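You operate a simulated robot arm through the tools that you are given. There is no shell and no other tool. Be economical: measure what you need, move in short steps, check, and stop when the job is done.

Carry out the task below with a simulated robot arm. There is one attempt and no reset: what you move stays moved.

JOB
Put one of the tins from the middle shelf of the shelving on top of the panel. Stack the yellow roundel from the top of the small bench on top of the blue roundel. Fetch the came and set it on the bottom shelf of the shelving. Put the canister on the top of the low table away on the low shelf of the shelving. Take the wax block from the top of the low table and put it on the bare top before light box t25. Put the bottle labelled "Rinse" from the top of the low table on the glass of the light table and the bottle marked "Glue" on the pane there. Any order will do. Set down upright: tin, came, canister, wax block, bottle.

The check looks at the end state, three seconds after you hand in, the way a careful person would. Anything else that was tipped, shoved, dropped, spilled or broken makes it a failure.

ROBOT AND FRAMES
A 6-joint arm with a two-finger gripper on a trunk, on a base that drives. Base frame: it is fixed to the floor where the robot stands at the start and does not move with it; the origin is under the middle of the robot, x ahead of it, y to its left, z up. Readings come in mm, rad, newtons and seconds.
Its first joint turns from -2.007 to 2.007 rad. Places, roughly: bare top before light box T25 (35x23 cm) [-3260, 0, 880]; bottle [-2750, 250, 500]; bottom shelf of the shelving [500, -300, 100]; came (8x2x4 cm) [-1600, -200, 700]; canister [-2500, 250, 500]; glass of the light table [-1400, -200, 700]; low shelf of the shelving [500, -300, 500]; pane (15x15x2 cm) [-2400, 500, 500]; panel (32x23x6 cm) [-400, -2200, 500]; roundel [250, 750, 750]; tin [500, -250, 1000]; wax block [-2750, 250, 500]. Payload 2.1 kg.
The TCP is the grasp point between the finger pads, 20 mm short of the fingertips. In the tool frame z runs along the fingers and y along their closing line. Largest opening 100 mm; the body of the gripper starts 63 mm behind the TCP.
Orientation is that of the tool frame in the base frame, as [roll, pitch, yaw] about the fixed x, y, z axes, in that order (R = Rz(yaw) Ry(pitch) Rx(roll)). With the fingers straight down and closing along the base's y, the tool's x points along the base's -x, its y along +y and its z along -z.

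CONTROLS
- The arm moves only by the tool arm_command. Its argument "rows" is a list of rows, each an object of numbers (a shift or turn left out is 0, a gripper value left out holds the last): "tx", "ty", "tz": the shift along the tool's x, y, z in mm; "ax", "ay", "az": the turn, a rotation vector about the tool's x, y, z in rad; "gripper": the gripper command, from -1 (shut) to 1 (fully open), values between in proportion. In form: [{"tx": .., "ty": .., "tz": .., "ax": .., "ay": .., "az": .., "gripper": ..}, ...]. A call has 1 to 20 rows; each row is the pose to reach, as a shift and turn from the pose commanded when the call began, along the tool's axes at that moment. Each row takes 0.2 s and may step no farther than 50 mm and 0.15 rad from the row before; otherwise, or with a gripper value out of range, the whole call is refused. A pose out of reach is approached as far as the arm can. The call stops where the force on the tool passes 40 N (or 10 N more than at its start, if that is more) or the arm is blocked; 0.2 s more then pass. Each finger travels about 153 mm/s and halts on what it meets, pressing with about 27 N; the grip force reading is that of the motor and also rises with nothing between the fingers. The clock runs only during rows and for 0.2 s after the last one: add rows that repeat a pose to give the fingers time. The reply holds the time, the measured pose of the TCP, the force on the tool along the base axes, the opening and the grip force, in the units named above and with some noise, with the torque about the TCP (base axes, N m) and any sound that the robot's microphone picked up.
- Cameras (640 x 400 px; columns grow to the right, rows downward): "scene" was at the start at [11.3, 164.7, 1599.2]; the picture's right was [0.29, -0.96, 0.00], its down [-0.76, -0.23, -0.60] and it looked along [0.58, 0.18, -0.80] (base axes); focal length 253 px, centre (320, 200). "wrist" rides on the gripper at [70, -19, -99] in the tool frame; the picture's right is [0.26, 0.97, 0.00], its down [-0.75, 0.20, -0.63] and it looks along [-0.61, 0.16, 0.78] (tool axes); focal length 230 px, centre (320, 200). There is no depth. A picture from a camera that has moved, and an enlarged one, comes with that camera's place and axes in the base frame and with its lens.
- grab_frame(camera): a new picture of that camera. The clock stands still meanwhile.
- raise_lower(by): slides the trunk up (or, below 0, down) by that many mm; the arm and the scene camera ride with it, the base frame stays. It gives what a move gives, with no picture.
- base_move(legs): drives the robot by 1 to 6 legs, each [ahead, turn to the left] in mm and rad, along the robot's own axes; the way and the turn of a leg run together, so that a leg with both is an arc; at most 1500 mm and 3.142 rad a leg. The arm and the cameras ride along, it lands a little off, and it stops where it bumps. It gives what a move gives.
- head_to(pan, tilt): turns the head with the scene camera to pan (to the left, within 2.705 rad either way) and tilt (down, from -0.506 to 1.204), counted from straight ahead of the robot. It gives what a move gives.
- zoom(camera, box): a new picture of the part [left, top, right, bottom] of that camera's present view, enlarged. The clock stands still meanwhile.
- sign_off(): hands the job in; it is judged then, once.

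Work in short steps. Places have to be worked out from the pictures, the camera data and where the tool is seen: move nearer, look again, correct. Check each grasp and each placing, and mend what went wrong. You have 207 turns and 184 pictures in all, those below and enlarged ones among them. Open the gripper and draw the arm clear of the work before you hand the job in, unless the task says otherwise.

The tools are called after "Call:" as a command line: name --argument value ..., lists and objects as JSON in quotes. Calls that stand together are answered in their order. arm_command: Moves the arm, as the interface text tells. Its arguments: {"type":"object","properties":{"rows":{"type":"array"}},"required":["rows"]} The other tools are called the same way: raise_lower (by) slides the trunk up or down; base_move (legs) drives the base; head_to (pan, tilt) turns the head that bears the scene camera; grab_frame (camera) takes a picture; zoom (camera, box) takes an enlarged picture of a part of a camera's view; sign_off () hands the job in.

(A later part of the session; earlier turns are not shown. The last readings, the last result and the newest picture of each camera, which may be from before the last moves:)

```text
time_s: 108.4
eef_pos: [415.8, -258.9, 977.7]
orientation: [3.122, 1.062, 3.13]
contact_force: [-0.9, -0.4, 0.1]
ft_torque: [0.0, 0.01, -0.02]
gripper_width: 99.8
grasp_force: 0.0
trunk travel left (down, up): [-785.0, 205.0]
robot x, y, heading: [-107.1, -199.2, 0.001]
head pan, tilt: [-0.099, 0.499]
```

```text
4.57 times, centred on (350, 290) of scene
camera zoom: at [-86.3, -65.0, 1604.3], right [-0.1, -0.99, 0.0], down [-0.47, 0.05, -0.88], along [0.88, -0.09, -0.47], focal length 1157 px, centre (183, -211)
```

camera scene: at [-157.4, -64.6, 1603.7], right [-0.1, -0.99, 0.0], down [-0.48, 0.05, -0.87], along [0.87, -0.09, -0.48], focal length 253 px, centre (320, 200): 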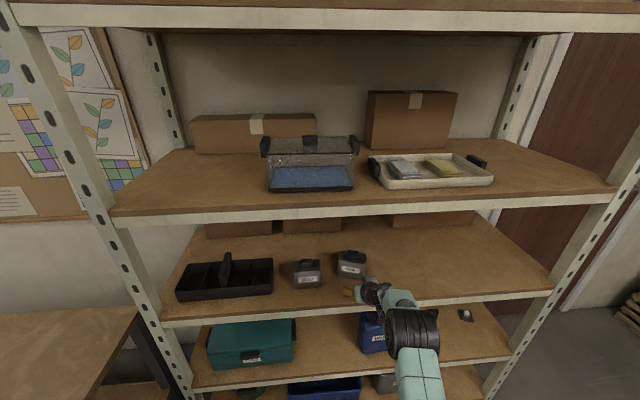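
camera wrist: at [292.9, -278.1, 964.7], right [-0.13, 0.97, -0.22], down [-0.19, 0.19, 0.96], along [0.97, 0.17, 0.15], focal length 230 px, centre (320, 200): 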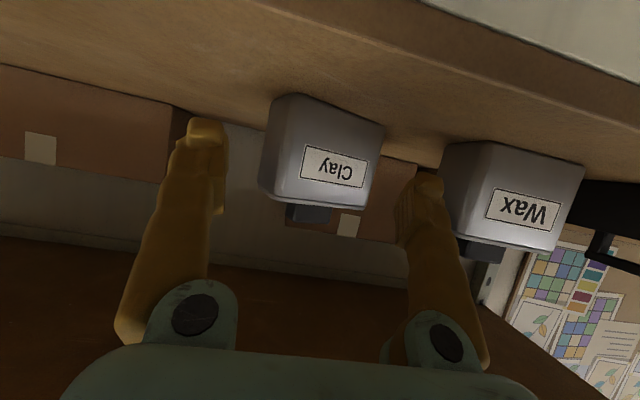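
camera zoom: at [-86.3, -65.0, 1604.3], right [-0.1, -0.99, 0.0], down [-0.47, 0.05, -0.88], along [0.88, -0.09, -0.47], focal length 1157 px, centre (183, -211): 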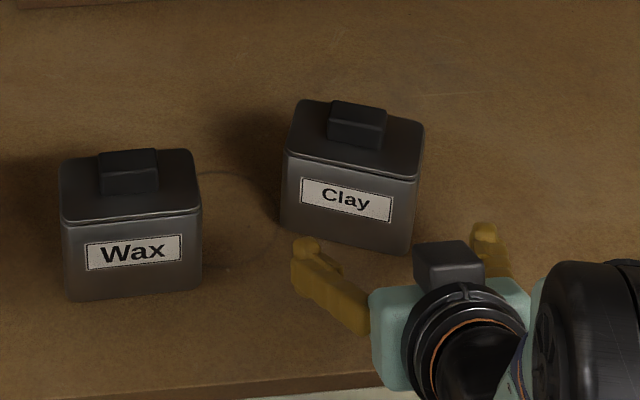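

Clear now: Clay stands at ≈(512,−250), turned ~22°, 98×52 mm. Its narrow 52 mm side is far easier to grip, so I'll turn it further by gently pushing its left end back with closed fingers, then grip it across the depth.

Call:
arm_command --rows '[{"ty": 26, "gripper": 0}, {"ty": 52, "gripper": -1}, {"ty": 52, "gripper": -1}, {"ty": 52, "gripper": -1}]'

Call:
raise_lower --by -18

Call:
base_move --legs '[[50, 0]]'

Call:
grab_frame --camera "wrist"

Call:
zoom --camera "scene" --box '[280, 250, 420, 330]'

```text
time_s: 109.4
eef_pos: [421.7, -241.5, 977.8]
orientation: [3.102, 1.053, 3.127]
contact_force: [-0.3, -0.1, 0.4]
ft_torque: [0.0, -0.01, -0.02]
gripper_width: 0.0
grasp_force: 27.7
out of reach, approached as far as the arm can: row 1, 2, 3, 4
trunk travel left (down, up): [-785.0, 205.0]
robot x, y, heading: [-106.0, -198.5, -0.005]
head pan, tilt: [-0.099, 0.499]
```

```text
time_s: 110.0
eef_pos: [422.4, -241.0, 960.3]
orientation: [3.102, 1.052, 3.126]
contact_force: [-0.7, -0.3, 0.1]
ft_torque: [0.0, -0.03, 0.04]
gripper_width: 0.3
grasp_force: 27.1
trunk travel left (down, up): [-767.0, 223.0]
robot x, y, heading: [-109.1, -196.5, 0.0]
head pan, tilt: [-0.099, 0.499]
```

```text
time_s: 110.9
eef_pos: [467.6, -241.4, 962.6]
orientation: [3.101, 1.059, 3.126]
contact_force: [-1.7, -0.3, 0.0]
ft_torque: [-0.02, -0.01, 0.02]
gripper_width: 0.1
grasp_force: 26.9
trunk travel left (down, up): [-767.0, 223.0]
robot x, y, heading: [-56.0, -196.5, 0.002]
head pan, tilt: [-0.099, 0.499]
```

```text
112 pictures are left
camera wrist: at [346.6, -261.8, 950.9], right [-0.15, 0.97, -0.21], down [-0.18, 0.18, 0.97], along [0.97, 0.18, 0.15], focal length 230 px, centre (320, 200)
```

wrist: 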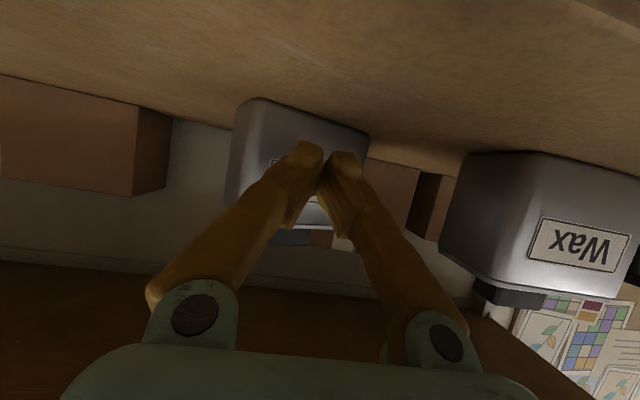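

```text
4.57 times, centred on (350, 290) of scene
camera zoom: at [-33.6, -65.1, 1586.2], right [-0.1, -0.99, 0.0], down [-0.47, 0.05, -0.88], along [0.88, -0.09, -0.47], focal length 1157 px, centre (183, -211)
```

zoom: 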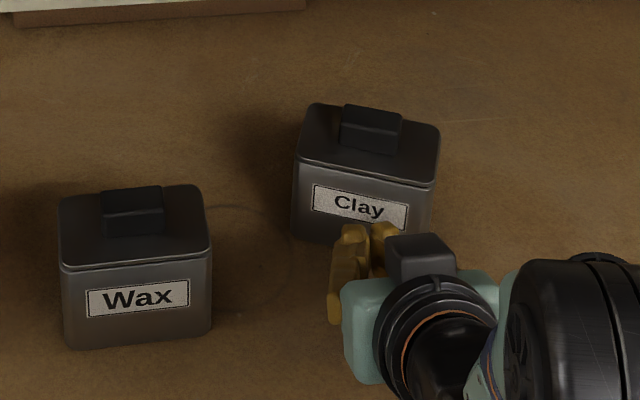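

The arm can't go more to the left at this tilt, so I use the base: back 25, turn a little left, then push forward ~70 mm on the tin's left end.

Call:
base_move --legs '[[-25, 0], [0, 0.06], [75, 0]]'

Call:
zoom --camera "scene" --box '[280, 250, 420, 330]'

```text
time_s: 112.8
eef_pos: [511.3, -207.1, 967.7]
orientation: [3.1, 1.064, -3.1]
contact_force: [0.4, -0.1, -0.5]
ft_torque: [0.04, 0.01, 0.03]
gripper_width: 0.1
grasp_force: 26.5
trunk travel left (down, up): [-767.0, 223.0]
robot x, y, heading: [-3.7, -191.3, 0.059]
head pan, tilt: [-0.099, 0.499]
```

```text
4.57 times, centred on (350, 290) of scene
camera zoom: at [4.9, -59.7, 1586.2], right [-0.04, -1.0, 0.0], down [-0.47, 0.02, -0.88], along [0.88, -0.04, -0.47], focal length 1157 px, centre (183, -211)
```

zoom: 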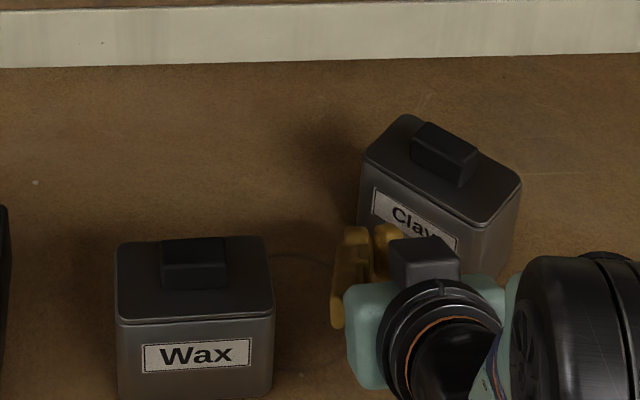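

Tin is now at ≈(558,−258) turned to ~46°. One more push of 40 mm should bring it to ~70°.

Call:
base_move --legs '[[42, 0]]'

Call:
zoom --camera "scene" --box '[280, 250, 420, 330]'

```text
time_s: 113.7
eef_pos: [554.9, -205.3, 967.4]
orientation: [3.101, 1.066, -3.103]
contact_force: [1.6, 0.1, -2.2]
ft_torque: [0.02, 0.06, 0.02]
gripper_width: 0.1
grasp_force: 27.4
trunk travel left (down, up): [-767.0, 223.0]
robot x, y, heading: [36.3, -187.4, 0.056]
head pan, tilt: [-0.099, 0.499]
```

```text
4.57 times, centred on (350, 290) of scene
camera zoom: at [71.2, -56.0, 1586.0], right [-0.04, -1.0, 0.0], down [-0.49, 0.02, -0.87], along [0.87, -0.04, -0.49], focal length 1157 px, centre (183, -211)
```

zoom: 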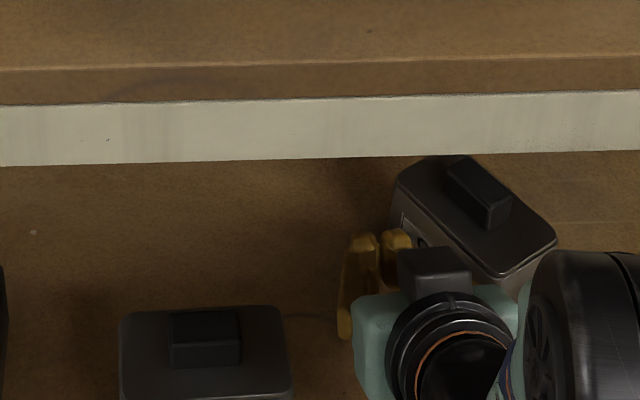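

Clay is at ≈(565,−263) with its long axis ~34° off straight-in. I back out and go round to approach along that axis (heading ≈0.585).

Call:
base_move --legs '[[-320, 0], [0, -1.678], [584, 0], [0, 2.207]]'

Call:
arm_command --rows '[{"gripper": 0}, {"gripper": 0.6}, {"gripper": 0.6}]'

Call:
grab_frame --camera "wrist"

Call:
grab_frame --camera "scene"

```text
time_s: 128.1
eef_pos: [130.2, -541.2, 971.7]
orientation: [3.102, 1.074, -2.558]
contact_force: [-0.3, -0.2, 0.2]
ft_torque: [0.0, -0.01, 0.02]
gripper_width: 0.0
grasp_force: 27.4
trunk travel left (down, up): [-767.0, 223.0]
robot x, y, heading: [-315.0, -790.8, 0.596]
head pan, tilt: [-0.099, 0.499]
```

```text
time_s: 128.9
eef_pos: [130.9, -539.5, 971.0]
orientation: [3.103, 1.075, -2.559]
contact_force: [0.6, 0.8, 0.8]
ft_torque: [0.03, -0.04, -0.02]
gripper_width: 80.0
grasp_force: 0.0
trunk travel left (down, up): [-767.0, 223.0]
robot x, y, heading: [-318.1, -792.6, 0.594]
head pan, tilt: [-0.099, 0.499]
```

```text
108 pictures are left
camera wrist: at [41.9, -624.7, 956.8], right [-0.66, 0.72, -0.21], down [-0.27, 0.04, 0.96], along [0.7, 0.69, 0.17], focal length 230 px, centre (320, 200)
```

wrist: 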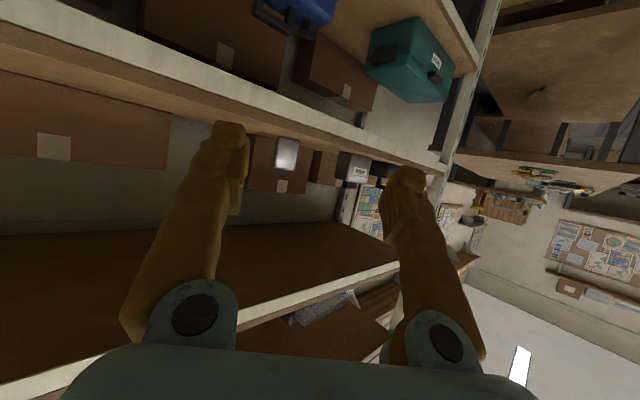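

```text
107 pictures are left
camera scene: at [-364.9, -664.4, 1586.0], right [0.48, -0.88, 0.0], down [-0.42, -0.23, -0.88], along [0.77, 0.42, -0.48], focal length 253 px, centre (320, 200)
```

scene: 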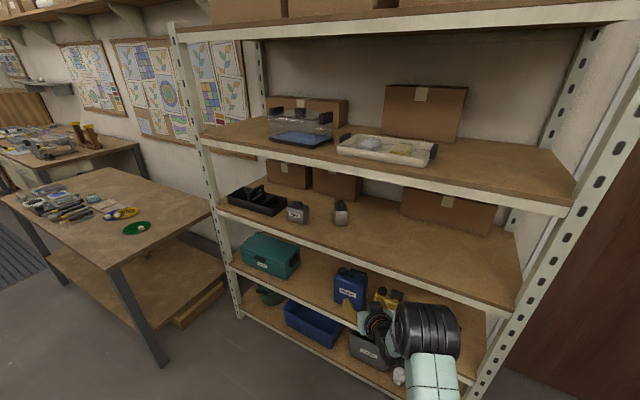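

I zoom on the tin from here.

Call:
zoom --camera "scene" --box '[270, 180, 390, 250]'

Call:
zoom --camera "wrist" --box '[230, 110, 390, 210]'

```text
5.33 times, centred on (330, 215) of scene
camera zoom: at [-364.9, -664.4, 1586.0], right [0.48, -0.88, 0.0], down [-0.42, -0.23, -0.88], along [0.77, 0.42, -0.48], focal length 1349 px, centre (267, 120)
```

zoom: 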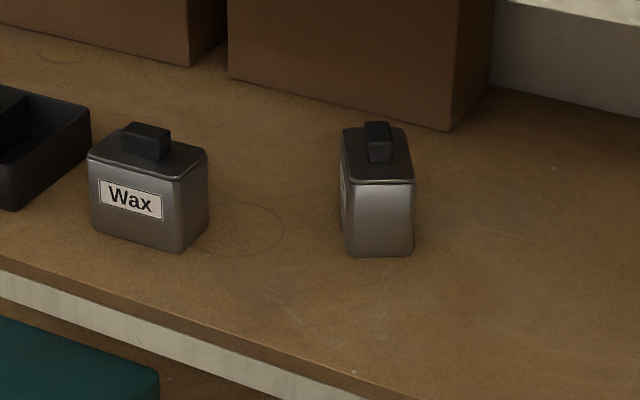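

```text
4.00 times, centred on (310, 160) of wrist
camera zoom: at [41.9, -624.7, 956.8], right [-0.66, 0.72, -0.21], down [-0.27, 0.04, 0.96], along [0.7, 0.69, 0.17], focal length 920 px, centre (360, 360)
```

zoom: 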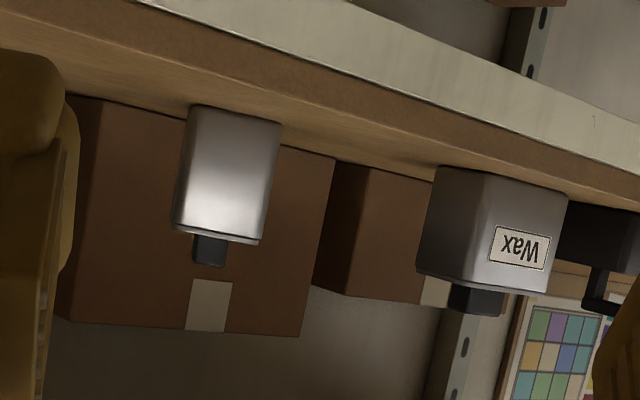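

The tin's end centre is ≈(532,−286), axis ≈0.53 rad; my line is within 8 mm. I drive 400 mm with a tiny right turn, then look.

Call:
base_move --legs '[[0, -0.014], [370, 0]]'

Call:
grab_frame --camera "wrist"

Call:
grab_frame --camera "scene"

```text
time_s: 131.6
eef_pos: [443.0, -343.3, 972.4]
orientation: [3.101, 1.074, -2.572]
contact_force: [0.4, -0.2, 0.2]
ft_torque: [-0.04, 0.03, -0.05]
gripper_width: 80.1
grasp_force: 0.0
trunk travel left (down, up): [-767.0, 223.0]
robot x, y, heading: [-7.5, -590.4, 0.584]
head pan, tilt: [-0.099, 0.499]
```

```text
104 pictures are left
camera wrist: at [352.9, -426.4, 957.0], right [-0.65, 0.73, -0.21], down [-0.26, 0.04, 0.96], along [0.71, 0.68, 0.17], focal length 230 px, centre (320, 200)
```

wrist: 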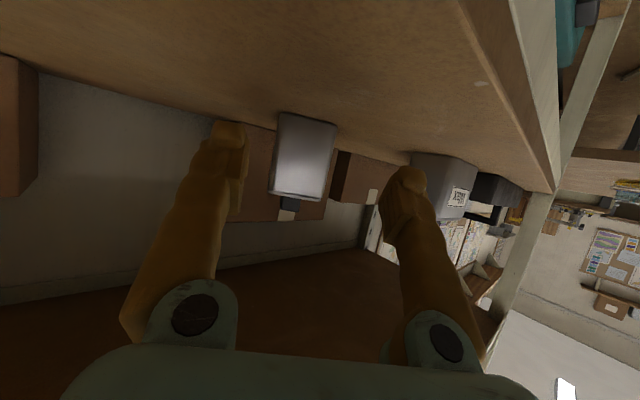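

```text
103 pictures are left
camera scene: at [-54.6, -460.1, 1586.0], right [0.46, -0.89, 0.0], down [-0.42, -0.22, -0.88], along [0.78, 0.41, -0.48], focal length 253 px, centre (320, 200)
```

scene: 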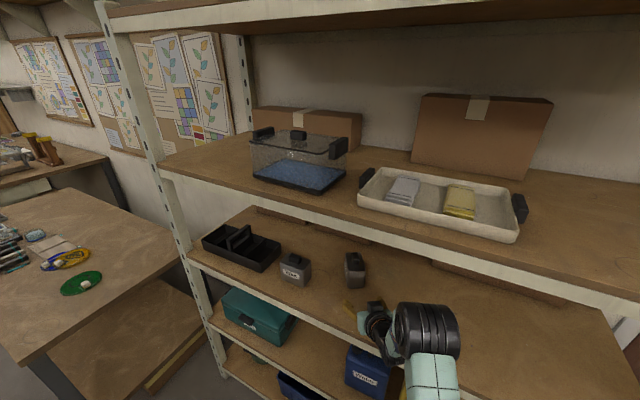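

Aligned within 2 mm. Base 60 mm, then arm 80 mm along the axis.

Call:
base_move --legs '[[60, 0]]'

Call:
arm_command --rows '[{"tx": -10, "tz": 18}, {"tx": -20, "tz": 36}, {"tx": -30, "tz": 54}, {"tx": -38, "tz": 70}, {"tx": -38, "tz": 70}]'

Call:
grab_frame --camera "wrist"

```text
time_s: 132.6
eef_pos: [485.3, -314.6, 976.1]
orientation: [3.104, 1.084, -2.574]
contact_force: [-0.4, -0.5, 0.4]
ft_torque: [-0.05, 0.0, -0.01]
gripper_width: 80.0
grasp_force: 0.1
trunk travel left (down, up): [-767.0, 223.0]
robot x, y, heading: [39.3, -550.7, 0.586]
head pan, tilt: [-0.099, 0.499]
```

```text
time_s: 133.8
eef_pos: [557.4, -265.2, 971.6]
orientation: [3.103, 1.076, -2.572]
contact_force: [-0.4, -0.9, -0.3]
ft_torque: [0.0, 0.01, -0.02]
gripper_width: 80.2
grasp_force: 0.1
trunk travel left (down, up): [-767.0, 223.0]
robot x, y, heading: [43.5, -554.1, 0.581]
head pan, tilt: [-0.099, 0.499]
```

```text
102 pictures are left
camera wrist: at [468.2, -349.2, 958.0], right [-0.65, 0.73, -0.21], down [-0.27, 0.04, 0.96], along [0.71, 0.68, 0.17], focal length 230 px, centre (320, 200)
```

wrist: 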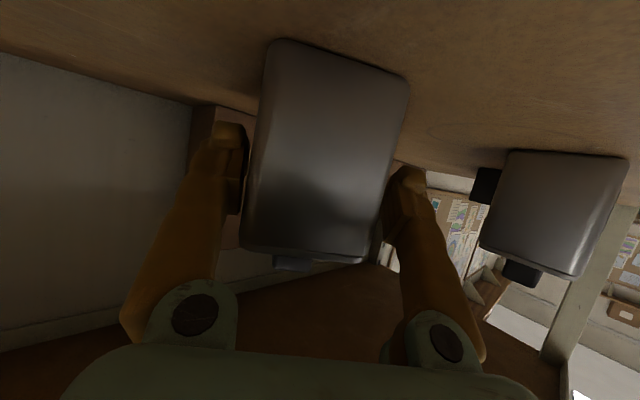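

The tin's end sits squarely between the fingers. I close and lift a little.

Call:
arm_command --rows '[{"gripper": 0.3}, {"gripper": 0.0}, {"gripper": -0.4}, {"gripper": -1}, {"gripper": -1}]'

Call:
raise_lower --by 20

Call:
grab_frame --camera "wrist"

```text
time_s: 135.0
eef_pos: [557.1, -267.6, 973.2]
orientation: [3.102, 1.076, -2.574]
contact_force: [1.5, -0.9, 0.8]
ft_torque: [-0.21, -0.16, -0.07]
gripper_width: 57.6
grasp_force: 27.2
trunk travel left (down, up): [-767.0, 223.0]
robot x, y, heading: [41.6, -555.4, 0.583]
head pan, tilt: [-0.099, 0.499]
```

```text
time_s: 135.6
eef_pos: [558.3, -265.4, 991.9]
orientation: [3.104, 1.073, -2.573]
contact_force: [-0.5, -0.4, -5.6]
ft_torque: [-0.07, 0.09, 0.01]
gripper_width: 57.3
grasp_force: 26.6
trunk travel left (down, up): [-787.0, 203.0]
robot x, y, heading: [45.6, -556.1, 0.582]
head pan, tilt: [-0.099, 0.499]
```

```text
101 pictures are left
camera wrist: at [468.9, -348.8, 977.2], right [-0.65, 0.73, -0.21], down [-0.26, 0.04, 0.96], along [0.71, 0.68, 0.17], focal length 230 px, centre (320, 200)
```

wrist: 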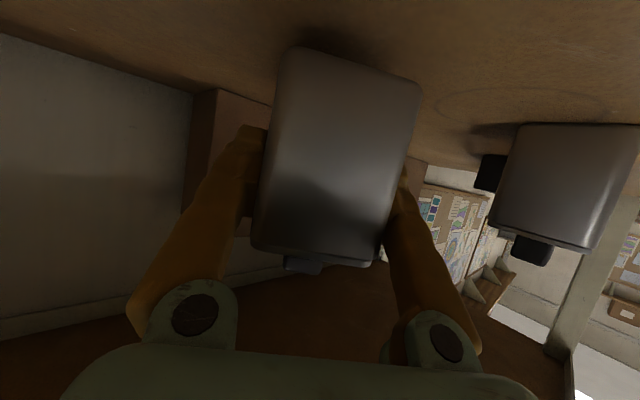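

Held securely (5.6 N, little torque). I back straight out, retract the arm, turn to the panel's side and look.

Call:
base_move --legs '[[-450, 0]]'

Call:
arm_command --rows '[{"tx": 10, "tz": -18}, {"tx": 20, "tz": -36}, {"tx": 30, "tz": -54}, {"tx": 38, "tz": -70}, {"tx": 38, "tz": -70}]'

Call:
base_move --legs '[[0, -2.15], [350, 0]]'

Call:
head_to --pan 0.0 --tilt 0.6

Call:
grab_frame --camera "scene"

```text
time_s: 138.3
eef_pos: [184.8, -513.8, 991.6]
orientation: [3.103, 1.074, -2.578]
contact_force: [-0.5, 0.5, -4.9]
ft_torque: [-0.04, 0.1, 0.01]
gripper_width: 57.3
grasp_force: 27.5
trunk travel left (down, up): [-787.0, 203.0]
robot x, y, heading: [-338.0, -800.5, 0.577]
head pan, tilt: [-0.099, 0.499]
```

```text
time_s: 139.6
eef_pos: [128.6, -554.5, 991.4]
orientation: [3.091, 1.073, -2.586]
contact_force: [0.1, 0.4, -6.4]
ft_torque: [-0.09, 0.06, 0.01]
gripper_width: 57.5
grasp_force: 26.9
out of reach, approached as far as the arm can: row 4, 5
trunk travel left (down, up): [-787.0, 203.0]
robot x, y, heading: [-332.4, -803.3, 0.581]
head pan, tilt: [-0.099, 0.499]
```

```text
time_s: 146.9
eef_pos: [-373.0, -1670.7, 992.1]
orientation: [3.091, 1.071, 1.556]
contact_force: [0.0, -0.5, -6.4]
ft_torque: [0.1, 0.01, 0.02]
gripper_width: 57.2
grasp_force: 27.3
trunk travel left (down, up): [-787.0, 203.0]
robot x, y, heading: [-328.6, -1152.6, -1.56]
head pan, tilt: [-0.099, 0.499]
```

```text
time_s: 147.6
eef_pos: [-372.5, -1670.1, 992.1]
orientation: [3.09, 1.07, 1.556]
contact_force: [0.2, -0.1, -7.5]
ft_torque: [0.07, 0.02, -0.02]
gripper_width: 57.1
grasp_force: 26.8
trunk travel left (down, up): [-787.0, 203.0]
robot x, y, heading: [-327.8, -1145.9, -1.562]
head pan, tilt: [0.0, 0.6]
```

```text
100 pictures are left
camera scene: at [-189.7, -1179.3, 1596.9], right [-1.0, -0.01, 0.0], down [0.0, 0.57, -0.82], along [0.01, -0.82, -0.57], focal length 253 px, centre (320, 200)
```

scene: 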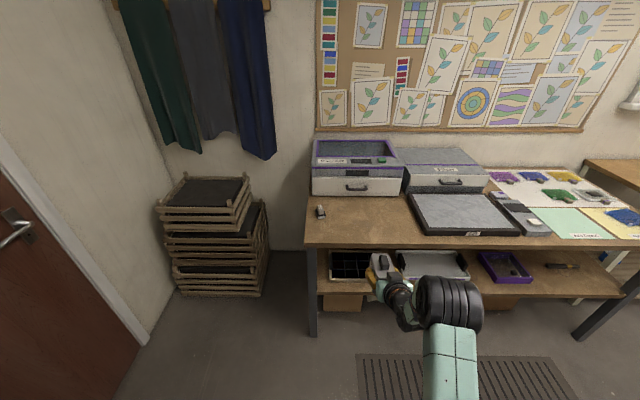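

I zoom on that table and its lower shelf to find the panel.

Call:
zoom --camera "scene" --box '[300, 130, 540, 280]'

```text
2.67 times, centred on (420, 205) of scene
camera zoom: at [-189.7, -1179.3, 1596.9], right [-1.0, -0.01, 0.0], down [0.0, 0.57, -0.82], along [0.01, -0.82, -0.57], focal length 675 px, centre (53, 187)
```

zoom: 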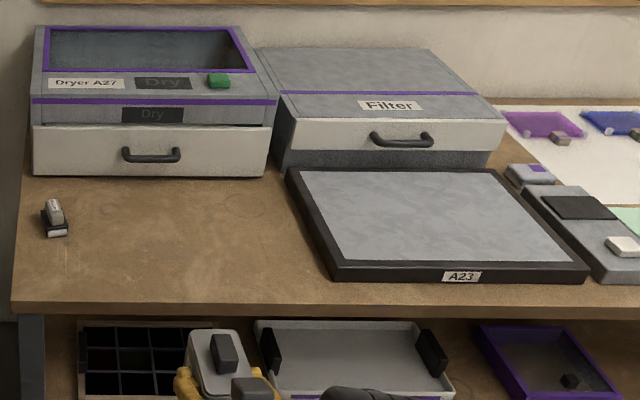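

The lower shelf is at z≈430–460; the black gridded piece near (−350,−2160) matches the panel's listed place. I lower the trunk 400 and look again to be sure.

Call:
raise_lower --by -420

Call:
head_to --pan 0.15 --tilt 0.45

Call:
grab_frame --camera "scene"

```text
refused: -420 is not a number from -400 to 400
```

```text
time_s: 148.3
eef_pos: [-373.3, -1670.2, 991.7]
orientation: [3.091, 1.071, 1.556]
contact_force: [0.0, -0.6, -6.0]
ft_torque: [0.1, 0.05, 0.0]
gripper_width: 57.2
grasp_force: 27.0
trunk travel left (down, up): [-787.0, 203.0]
robot x, y, heading: [-332.6, -1150.9, -1.561]
head pan, tilt: [0.15, 0.45]
```

```text
98 pictures are left
camera scene: at [-176.1, -1181.3, 1610.4], right [-0.99, -0.16, 0.0], down [-0.07, 0.43, -0.9], along [0.14, -0.89, -0.44], focal length 253 px, centre (320, 200)
```

scene: 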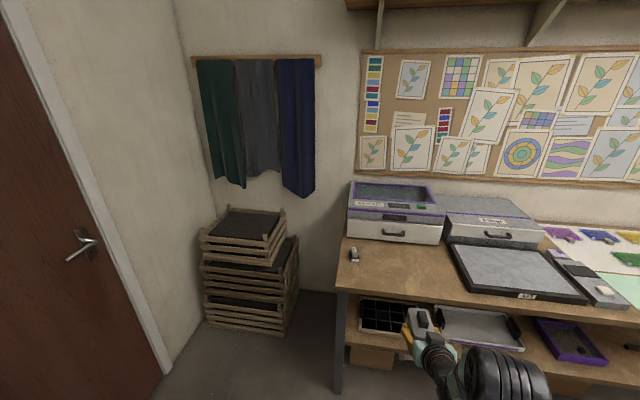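

Lowering in 400 steps.

Call:
raise_lower --by -400

Call:
head_to --pan 0.0 --tilt 0.45

Call:
grab_frame --camera "scene"

```text
time_s: 152.1
eef_pos: [-372.9, -1669.5, 592.8]
orientation: [3.092, 1.073, 1.556]
contact_force: [-0.3, 0.6, -6.2]
ft_torque: [0.1, 0.01, 0.01]
gripper_width: 57.2
grasp_force: 26.6
trunk travel left (down, up): [-387.0, 603.0]
robot x, y, heading: [-328.6, -1149.9, -1.562]
head pan, tilt: [0.15, 0.45]
```

```text
time_s: 152.8
eef_pos: [-372.3, -1669.6, 590.5]
orientation: [3.091, 1.072, 1.557]
contact_force: [0.0, 0.7, -5.7]
ft_torque: [0.08, 0.0, 0.03]
gripper_width: 57.4
grasp_force: 26.8
trunk travel left (down, up): [-387.0, 603.0]
robot x, y, heading: [-331.3, -1149.1, -1.564]
head pan, tilt: [0.0, 0.45]
```

```text
97 pictures are left
camera scene: at [-189.6, -1182.0, 1210.4], right [-1.0, -0.01, 0.0], down [0.0, 0.44, -0.9], along [0.01, -0.9, -0.44], focal length 253 px, centre (320, 200)
```

scene: 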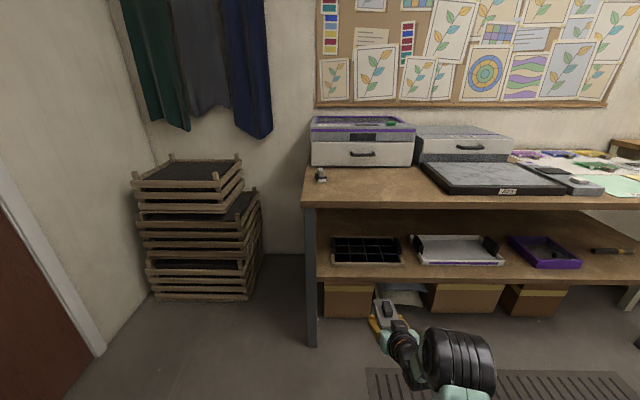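

Call:
zoom --camera "scene" --box '[310, 220, 510, 340]'

```text
3.20 times, centred on (410, 280) of scene
camera zoom: at [-189.6, -1182.0, 1210.4], right [-1.0, -0.01, 0.0], down [0.0, 0.44, -0.9], along [0.01, -0.9, -0.44], focal length 810 px, centre (32, -56)
```

zoom: 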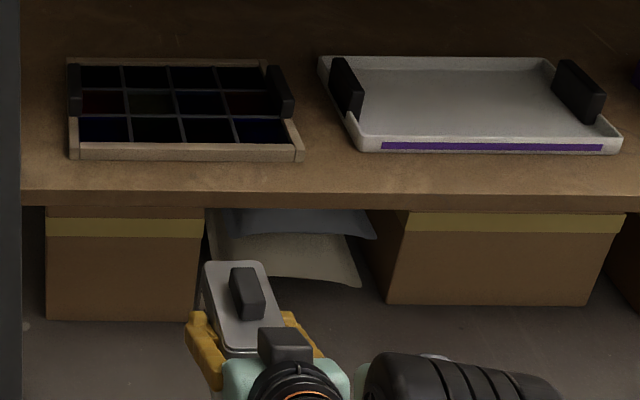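

That left piece is a framed leaded-glass panel, 326 mm wide at (−397,−2197), frame top z≈457, with side handles — the panel. I drive so the tin is over its middle.

Call:
base_move --legs '[[0, -0.055], [519, 0], [0, 0.055]]'

Call:
head_to --pan -0.1 --tilt 0.75

Call:
grab_frame --camera "scene"

Call:
grab_frame --camera "wrist"

```text
time_s: 156.3
eef_pos: [-430.3, -2171.7, 588.9]
orientation: [3.087, 1.057, 1.488]
contact_force: [0.1, -0.3, -5.7]
ft_torque: [0.1, -0.01, 0.0]
gripper_width: 57.3
grasp_force: 26.8
trunk travel left (down, up): [-387.0, 603.0]
robot x, y, heading: [-351.1, -1660.2, -1.628]
head pan, tilt: [0.0, 0.45]
stopped in leg 2: the robot was blocked; the commanded pose is now the measured one
```

```text
time_s: 157.1
eef_pos: [-429.3, -2172.5, 589.6]
orientation: [3.085, 1.061, 1.492]
contact_force: [-0.9, 0.0, -5.5]
ft_torque: [0.11, -0.01, 0.0]
gripper_width: 57.2
grasp_force: 27.1
trunk travel left (down, up): [-387.0, 603.0]
robot x, y, heading: [-353.2, -1663.8, -1.623]
head pan, tilt: [-0.099, 0.75]
```

```text
95 pictures are left
camera scene: at [-224.5, -1687.4, 1184.0], right [-0.99, 0.15, 0.0], down [0.1, 0.67, -0.74], along [-0.11, -0.73, -0.68], focal length 253 px, centre (320, 200)
```

scene: 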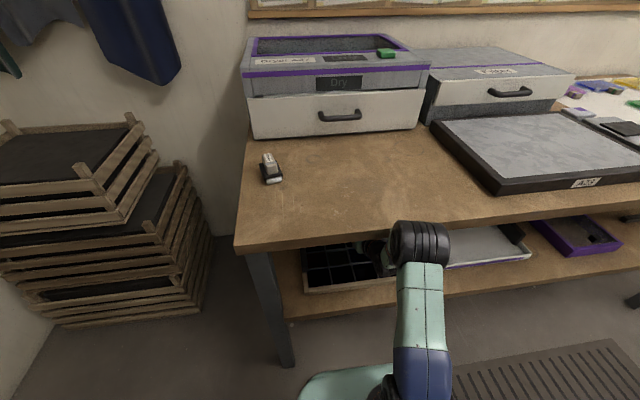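

```text
94 pictures are left
camera wrist: at [-444.5, -2051.4, 576.4], right [0.98, 0.09, -0.2], down [0.18, 0.18, 0.97], along [0.13, -0.98, 0.16], focal length 230 px, centre (320, 200)
```

wrist: 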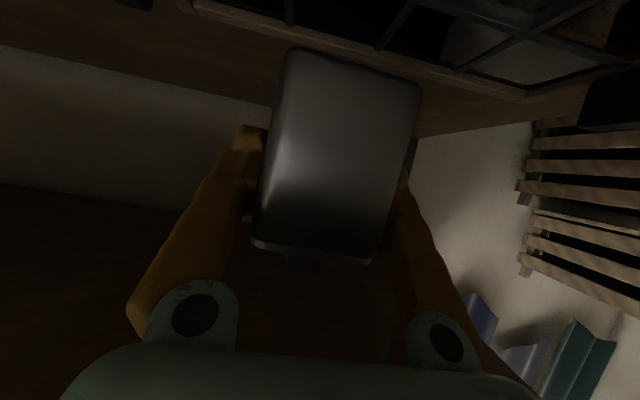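

The wrist joint bumped the underside edge of the table top (z≈745). I back off, straighten the heading, lower the trunk 65 and then go in.

Call:
base_move --legs '[[-40, 0], [0, 0.059]]'

Call:
raise_lower --by -62

Call:
base_move --legs '[[52, 0]]'

Call:
grab_frame --camera "wrist"

Call:
grab_frame --camera "scene"

```text
time_s: 158.4
eef_pos: [-397.3, -2138.8, 586.4]
orientation: [3.084, 1.054, 1.55]
contact_force: [0.5, 1.1, -6.0]
ft_torque: [0.09, 0.05, -0.03]
gripper_width: 57.2
grasp_force: 26.7
trunk travel left (down, up): [-387.0, 603.0]
robot x, y, heading: [-354.3, -1626.5, -1.564]
head pan, tilt: [-0.099, 0.75]
```

```text
time_s: 159.4
eef_pos: [-396.3, -2141.2, 531.5]
orientation: [3.089, 1.071, 1.554]
contact_force: [2.7, -5.3, 22.0]
ft_torque: [-0.57, 0.66, -0.15]
gripper_width: 57.6
grasp_force: 26.9
trunk travel left (down, up): [-325.0, 665.0]
robot x, y, heading: [-358.5, -1619.6, -1.56]
head pan, tilt: [-0.099, 0.75]
```

```text
time_s: 160.4
eef_pos: [-396.2, -2192.2, 527.2]
orientation: [3.088, 1.062, 1.553]
contact_force: [-0.9, -8.4, 20.0]
ft_torque: [-0.01, 0.83, 0.28]
gripper_width: 57.7
grasp_force: 27.3
trunk travel left (down, up): [-325.0, 665.0]
robot x, y, heading: [-353.3, -1676.8, -1.564]
head pan, tilt: [-0.099, 0.75]
```

```text
93 pictures are left
camera wrist: at [-418.9, -2071.3, 514.1], right [0.97, 0.15, -0.2], down [0.17, 0.19, 0.97], along [0.19, -0.97, 0.16], focal length 230 px, centre (320, 200)
```

wrist: 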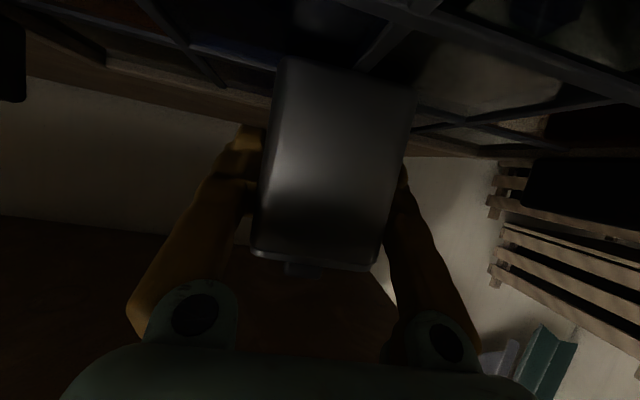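

```text
92 pictures are left
camera scene: at [-220.8, -1695.5, 1122.0], right [-1.0, 0.09, 0.0], down [0.06, 0.68, -0.73], along [-0.07, -0.73, -0.68], focal length 253 px, centre (320, 200)
```

scene: 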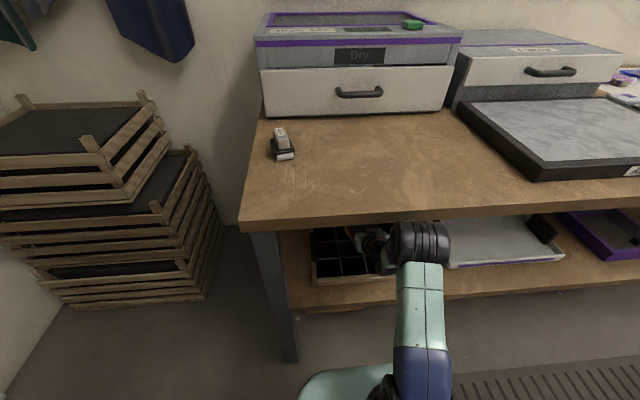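

The tin already rests on the panel (20 N) and is over its middle. I relieve the pressure by 5 mm and check the force.

Call:
raise_lower --by 5

Call:
zoom --camera "wrist" --box '[180, 0, 500, 280]'

```text
time_s: 160.9
eef_pos: [-396.1, -2191.1, 528.7]
orientation: [3.086, 1.059, 1.55]
contact_force: [-0.4, -1.5, 0.8]
ft_torque: [-0.45, 0.21, 0.0]
gripper_width: 57.5
grasp_force: 26.9
trunk travel left (down, up): [-330.0, 660.0]
robot x, y, heading: [-351.7, -1674.1, -1.563]
head pan, tilt: [-0.099, 0.75]
```

```text
1.43 times, centred on (340, 140) of wrist
camera zoom: at [-418.9, -2071.5, 515.4], right [0.97, 0.15, -0.2], down [0.17, 0.18, 0.97], along [0.18, -0.97, 0.15], focal length 329 px, centre (291, 286)
```

zoom: 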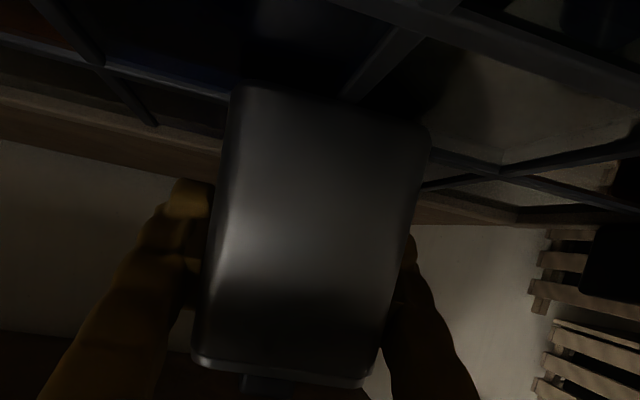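

Essentially zero load now. I open and draw straight back.

Call:
arm_command --rows '[{"gripper": 0.25}, {"gripper": 0.35}, {"gripper": 0.5}, {"gripper": 0.6}, {"gripper": 0.6}]'

Call:
base_move --legs '[[-200, 0]]'

Call:
grab_frame --camera "wrist"

Call:
grab_frame --camera "scene"

```text
time_s: 162.1
eef_pos: [-397.0, -2190.9, 527.4]
orientation: [3.083, 1.055, 1.549]
contact_force: [0.8, 0.0, 0.7]
ft_torque: [0.01, 0.0, -0.02]
gripper_width: 80.0
grasp_force: 0.1
trunk travel left (down, up): [-330.0, 660.0]
robot x, y, heading: [-355.0, -1675.4, -1.569]
head pan, tilt: [-0.099, 0.75]
```

```text
time_s: 163.7
eef_pos: [-397.2, -1991.6, 531.4]
orientation: [3.088, 1.062, 1.553]
contact_force: [1.1, 0.0, 0.0]
ft_torque: [0.01, 0.0, 0.02]
gripper_width: 80.1
grasp_force: 0.0
trunk travel left (down, up): [-330.0, 660.0]
robot x, y, heading: [-356.5, -1478.7, -1.564]
head pan, tilt: [-0.099, 0.75]
```

```text
90 pictures are left
camera wrist: at [-420.2, -1870.9, 518.3], right [0.97, 0.15, -0.2], down [0.17, 0.19, 0.97], along [0.19, -0.97, 0.16], focal length 230 px, centre (320, 200)
```

wrist: 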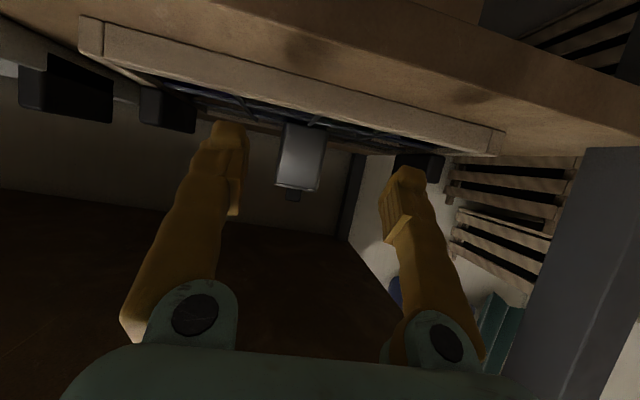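

```text
89 pictures are left
camera scene: at [-222.5, -1496.3, 1127.0], right [-1.0, 0.09, 0.0], down [0.06, 0.68, -0.73], along [-0.07, -0.73, -0.68], focal length 253 px, centre (320, 200)
```

scene: 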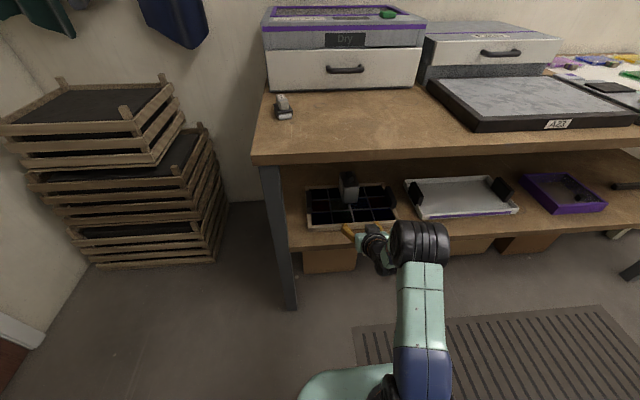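

The tin stands upright in the middle of the panel. Next the low table: I raise the trunk and look west from here.

Call:
raise_lower --by 400

Call:
head_to --pan -1.9 --tilt 0.25

Call:
grab_frame --camera "scene"

```text
time_s: 166.0
eef_pos: [-396.8, -1986.8, 773.5]
orientation: [3.089, 1.032, 1.557]
contact_force: [-0.1, 2.4, -4.6]
ft_torque: [-0.47, -0.02, -0.01]
gripper_width: 79.1
grasp_force: 0.0
trunk travel left (down, up): [-579.0, 411.0]
robot x, y, heading: [-353.2, -1472.8, -1.566]
head pan, tilt: [-0.099, 0.75]
stopped: the force on the tool passed its limit at 62 N (the readings are from after the stop); the commanded pose is now the measured one
```

```text
time_s: 167.8
eef_pos: [-397.9, -1987.5, 773.7]
orientation: [3.091, 1.036, 1.557]
contact_force: [-0.1, 4.1, -7.9]
ft_torque: [-0.04, 0.33, 0.15]
gripper_width: 79.6
grasp_force: 0.1
trunk travel left (down, up): [-579.0, 411.0]
robot x, y, heading: [-358.0, -1478.8, -1.564]
head pan, tilt: [-1.901, 0.25]
```

```text
88 pictures are left
camera scene: at [-303.5, -1385.1, 1422.0], right [0.32, 0.95, 0.0], down [0.23, -0.08, -0.97], along [-0.92, 0.31, -0.25], focal length 253 px, centre (320, 200)
```

scene: 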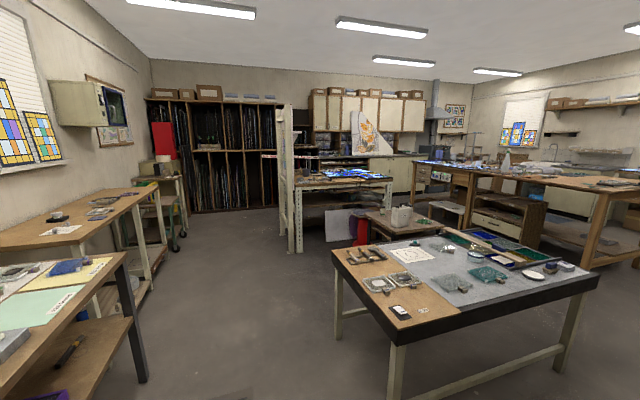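

Careless: the fingertips were still just under the table edge and pressed up on it. I lower, back away and check the table top.

Call:
raise_lower --by -60

Call:
base_move --legs '[[-250, 0]]'

Call:
raise_lower --by 200

Call:
head_to --pan -0.2 --tilt 0.5

Call:
grab_frame --camera "scene"

```text
time_s: 168.8
eef_pos: [-396.2, -1987.1, 713.3]
orientation: [3.091, 1.036, 1.558]
contact_force: [-0.2, 0.1, -0.7]
ft_torque: [-0.03, 0.01, 0.04]
gripper_width: 79.9
grasp_force: 0.0
trunk travel left (down, up): [-519.0, 471.0]
robot x, y, heading: [-354.6, -1478.5, -1.563]
head pan, tilt: [-1.901, 0.25]
```

```text
time_s: 170.6
eef_pos: [-397.4, -1737.3, 714.6]
orientation: [3.091, 1.037, 1.56]
contact_force: [-0.4, 0.4, 0.4]
ft_torque: [0.01, -0.01, -0.01]
gripper_width: 80.0
grasp_force: 0.1
trunk travel left (down, up): [-519.0, 471.0]
robot x, y, heading: [-356.0, -1227.3, -1.56]
head pan, tilt: [-1.901, 0.25]
```

```text
time_s: 172.8
eef_pos: [-398.1, -1736.0, 913.6]
orientation: [3.092, 1.035, 1.557]
contact_force: [0.0, 1.2, -0.1]
ft_torque: [0.02, -0.01, -0.02]
gripper_width: 80.0
grasp_force: 0.0
trunk travel left (down, up): [-719.0, 271.0]
robot x, y, heading: [-354.9, -1226.2, -1.557]
head pan, tilt: [-1.901, 0.25]
```

```text
time_s: 174.5
eef_pos: [-399.0, -1736.4, 914.5]
orientation: [3.091, 1.037, 1.557]
contact_force: [0.2, 0.2, 0.5]
ft_torque: [-0.03, 0.01, 0.0]
gripper_width: 80.2
grasp_force: 0.0
trunk travel left (down, up): [-719.0, 271.0]
robot x, y, heading: [-353.6, -1226.8, -1.563]
head pan, tilt: [-0.201, 0.499]
```

```text
87 pictures are left
camera scene: at [-234.4, -1253.0, 1538.9], right [-0.98, 0.19, 0.0], down [0.09, 0.47, -0.88], along [-0.17, -0.86, -0.48], focal length 253 px, centre (320, 200)
```

scene: 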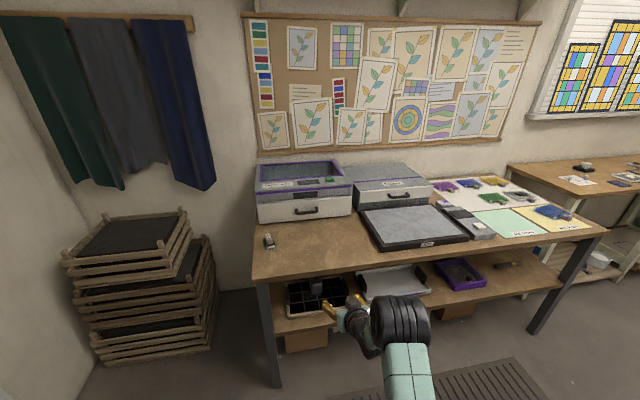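

The table top looks undisturbed. I drive west along the aisle and turn toward the low table.

Call:
base_move --legs '[[0, -1.575], [1500, 0], [350, 0], [0, -1.25], [350, 0]]'

Call:
head_to --pan 0.0 --tilt 0.55

Call:
grab_frame --camera "scene"

```text
time_s: 192.7
eef_pos: [-2427.1, -387.6, 915.2]
orientation: [3.091, 1.037, -1.276]
contact_force: [-0.2, 0.3, 0.2]
ft_torque: [0.03, 0.01, 0.0]
gripper_width: 79.8
grasp_force: 0.2
trunk travel left (down, up): [-719.0, 271.0]
robot x, y, heading: [-2311.7, -888.8, 1.89]
head pan, tilt: [-0.201, 0.499]
```

```text
time_s: 193.4
eef_pos: [-2429.4, -387.8, 913.8]
orientation: [3.091, 1.035, -1.277]
contact_force: [0.0, 0.9, 0.1]
ft_torque: [-0.05, 0.0, -0.01]
gripper_width: 80.0
grasp_force: 0.1
trunk travel left (down, up): [-719.0, 271.0]
robot x, y, heading: [-2311.2, -887.7, 1.886]
head pan, tilt: [0.0, 0.55]
```

```text
86 pictures are left
camera scene: at [-2455.2, -901.4, 1534.3], right [0.95, 0.31, 0.0], down [0.16, -0.5, -0.85], along [-0.26, 0.81, -0.52], focal length 253 px, centre (320, 200)
```

scene: 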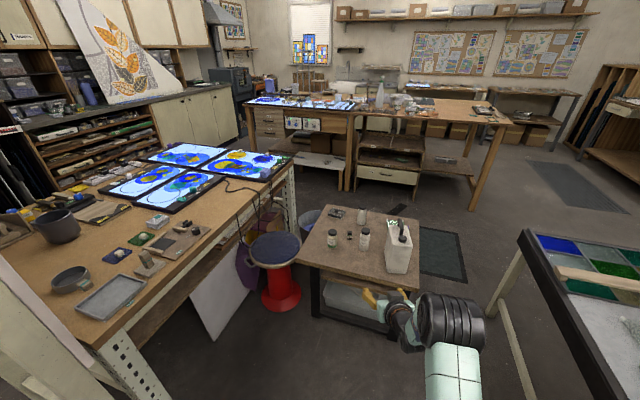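

I zoom on the low table.

Call:
zoom --camera "scene" --box '[290, 190, 430, 300]'

Call:
zoom --camera "scene" --box '[60, 130, 300, 320]'

```text
3.64 times, centred on (360, 245) of scene
camera zoom: at [-2455.2, -901.4, 1534.3], right [0.95, 0.31, 0.0], down [0.16, -0.5, -0.85], along [-0.26, 0.81, -0.52], focal length 920 px, centre (174, 36)
```

zoom: 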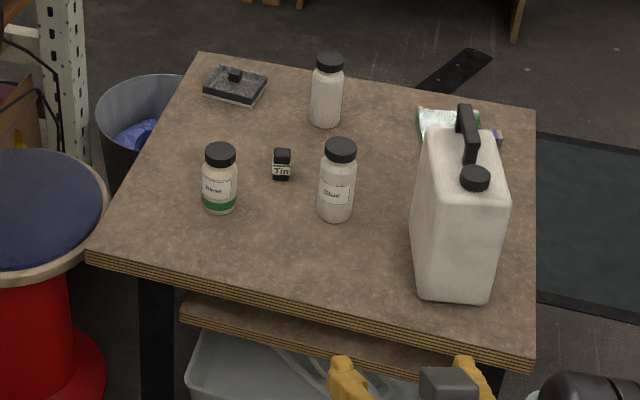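

```text
2.11 times, centred on (180, 225) of scene
camera zoom: at [-2455.2, -901.4, 1534.3], right [0.95, 0.31, 0.0], down [0.16, -0.5, -0.85], along [-0.26, 0.81, -0.52], focal length 533 px, centre (615, 147)
```

zoom: 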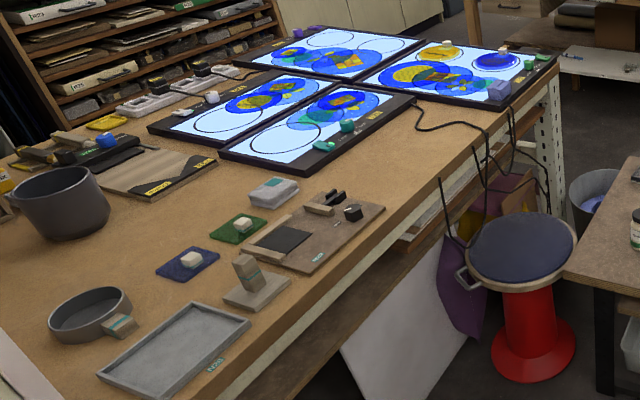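

Table top ≈500: Rinse ≈(−2737,221), Glue ≈(−2550,257), canister ≈(−2345,220), pane ≈(−2389,565). I raise the arm for safe transit and line up south of Rinse.

Call:
raise_lower --by 200

Call:
base_move --legs '[[0, 0.5], [560, 0], [0, -0.815]]'

Call:
raise_lower --by -400

Call:
raise_lower --by -100

Call:
grab_frame --camera "scene"

Call:
grab_frame --camera "wrist"

```text
time_s: 195.6
eef_pos: [-2428.1, -387.2, 1114.6]
orientation: [3.09, 1.036, -1.277]
contact_force: [0.6, 0.4, -0.9]
ft_torque: [-0.01, -0.01, 0.01]
gripper_width: 80.2
grasp_force: 0.0
trunk travel left (down, up): [-919.0, 71.0]
robot x, y, heading: [-2317.0, -888.8, 1.888]
head pan, tilt: [0.0, 0.55]
```

```text
time_s: 202.3
eef_pos: [-2677.7, 8.1, 1112.4]
orientation: [3.092, 1.037, -1.587]
contact_force: [-0.6, 0.1, 0.9]
ft_torque: [0.01, -0.03, 0.03]
gripper_width: 79.9
grasp_force: 0.0
trunk travel left (down, up): [-919.0, 71.0]
robot x, y, heading: [-2720.0, -500.6, 1.577]
head pan, tilt: [0.0, 0.55]
```

```text
time_s: 206.1
eef_pos: [-2677.3, 7.1, 713.8]
orientation: [3.091, 1.038, -1.586]
contact_force: [0.1, 0.2, 0.0]
ft_torque: [-0.03, 0.01, 0.01]
gripper_width: 79.9
grasp_force: 0.0
trunk travel left (down, up): [-519.0, 471.0]
robot x, y, heading: [-2723.4, -505.1, 1.578]
head pan, tilt: [0.0, 0.55]
```

```text
time_s: 207.5
eef_pos: [-2677.1, 8.4, 614.9]
orientation: [3.091, 1.037, -1.586]
contact_force: [-0.5, -0.3, 0.0]
ft_torque: [0.0, -0.02, 0.02]
gripper_width: 79.9
grasp_force: 0.0
trunk travel left (down, up): [-419.0, 571.0]
robot x, y, heading: [-2720.3, -506.4, 1.578]
head pan, tilt: [0.0, 0.55]
```

```text
83 pictures are left
camera scene: at [-2860.4, -473.7, 1234.3], right [1.0, 0.0, 0.0], down [0.0, -0.52, -0.85], along [0.0, 0.85, -0.52], focal length 253 px, centre (320, 200)
```

scene: 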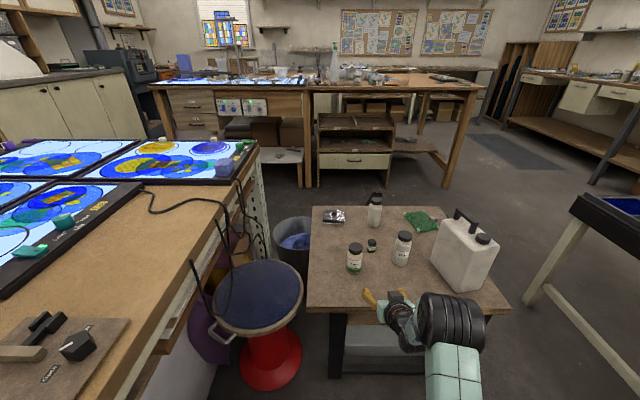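

```text
82 pictures are left
camera wrist: at [-2656.4, -112.4, 604.1], right [-0.97, -0.16, -0.2], down [-0.17, -0.16, 0.97], along [-0.18, 0.97, 0.13], focal length 230 px, centre (320, 200)
```

wrist: 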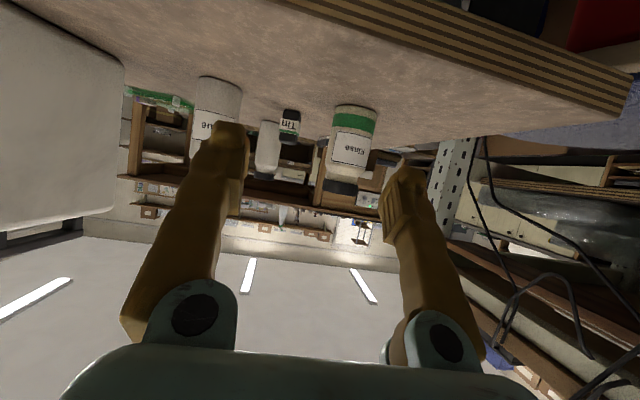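

Rinse stands at ≈(−2740,222), base z≈508. I side-step to line up, lower to mid-bottle height, and look.

Call:
base_move --legs '[[0, 0.42], [140, 0], [0, -0.42]]'

Call:
raise_lower --by -55

Call:
grab_frame --camera "wrist"

```text
time_s: 211.3
eef_pos: [-2733.9, 133.7, 614.3]
orientation: [3.09, 1.037, -1.587]
contact_force: [0.0, 0.2, -0.3]
ft_torque: [-0.02, 0.01, -0.01]
gripper_width: 80.0
grasp_force: 0.1
trunk travel left (down, up): [-419.0, 571.0]
robot x, y, heading: [-2778.8, -377.4, 1.577]
head pan, tilt: [0.0, 0.55]
```

```text
time_s: 212.2
eef_pos: [-2735.2, 134.4, 558.7]
orientation: [3.091, 1.036, -1.586]
contact_force: [0.4, 1.0, -0.6]
ft_torque: [0.01, 0.0, -0.02]
gripper_width: 80.1
grasp_force: 0.1
trunk travel left (down, up): [-364.0, 626.0]
robot x, y, heading: [-2780.7, -378.7, 1.579]
head pan, tilt: [0.0, 0.55]
```

```text
81 pictures are left
camera wrist: at [-2714.5, 14.9, 549.1], right [-0.97, -0.16, -0.2], down [-0.17, -0.17, 0.97], along [-0.19, 0.97, 0.13], focal length 230 px, centre (320, 200)
```

wrist: 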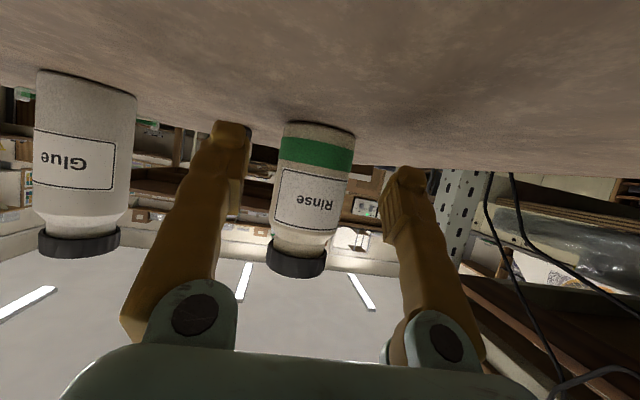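

Rinse is 10 mm left of the line. Small turn left, then forward 88 mm.

Call:
base_move --legs '[[0, 0.02], [86, 0]]'

Call:
grab_frame --camera "wrist"

```text
time_s: 213.7
eef_pos: [-2746.8, 223.1, 559.1]
orientation: [3.093, 1.036, -1.564]
contact_force: [-0.6, 0.4, 0.1]
ft_torque: [0.01, -0.04, -0.01]
gripper_width: 80.1
grasp_force: 0.0
trunk travel left (down, up): [-364.0, 626.0]
robot x, y, heading: [-2778.8, -290.9, 1.601]
head pan, tilt: [0.0, 0.55]
```

```text
80 pictures are left
camera wrist: at [-2724.6, 102.5, 548.9], right [-0.96, -0.18, -0.2], down [-0.17, -0.17, 0.97], along [-0.21, 0.97, 0.13], focal length 230 px, centre (320, 200)
```

wrist: 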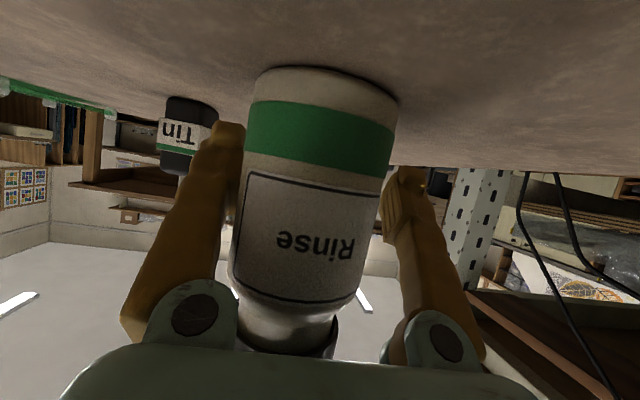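

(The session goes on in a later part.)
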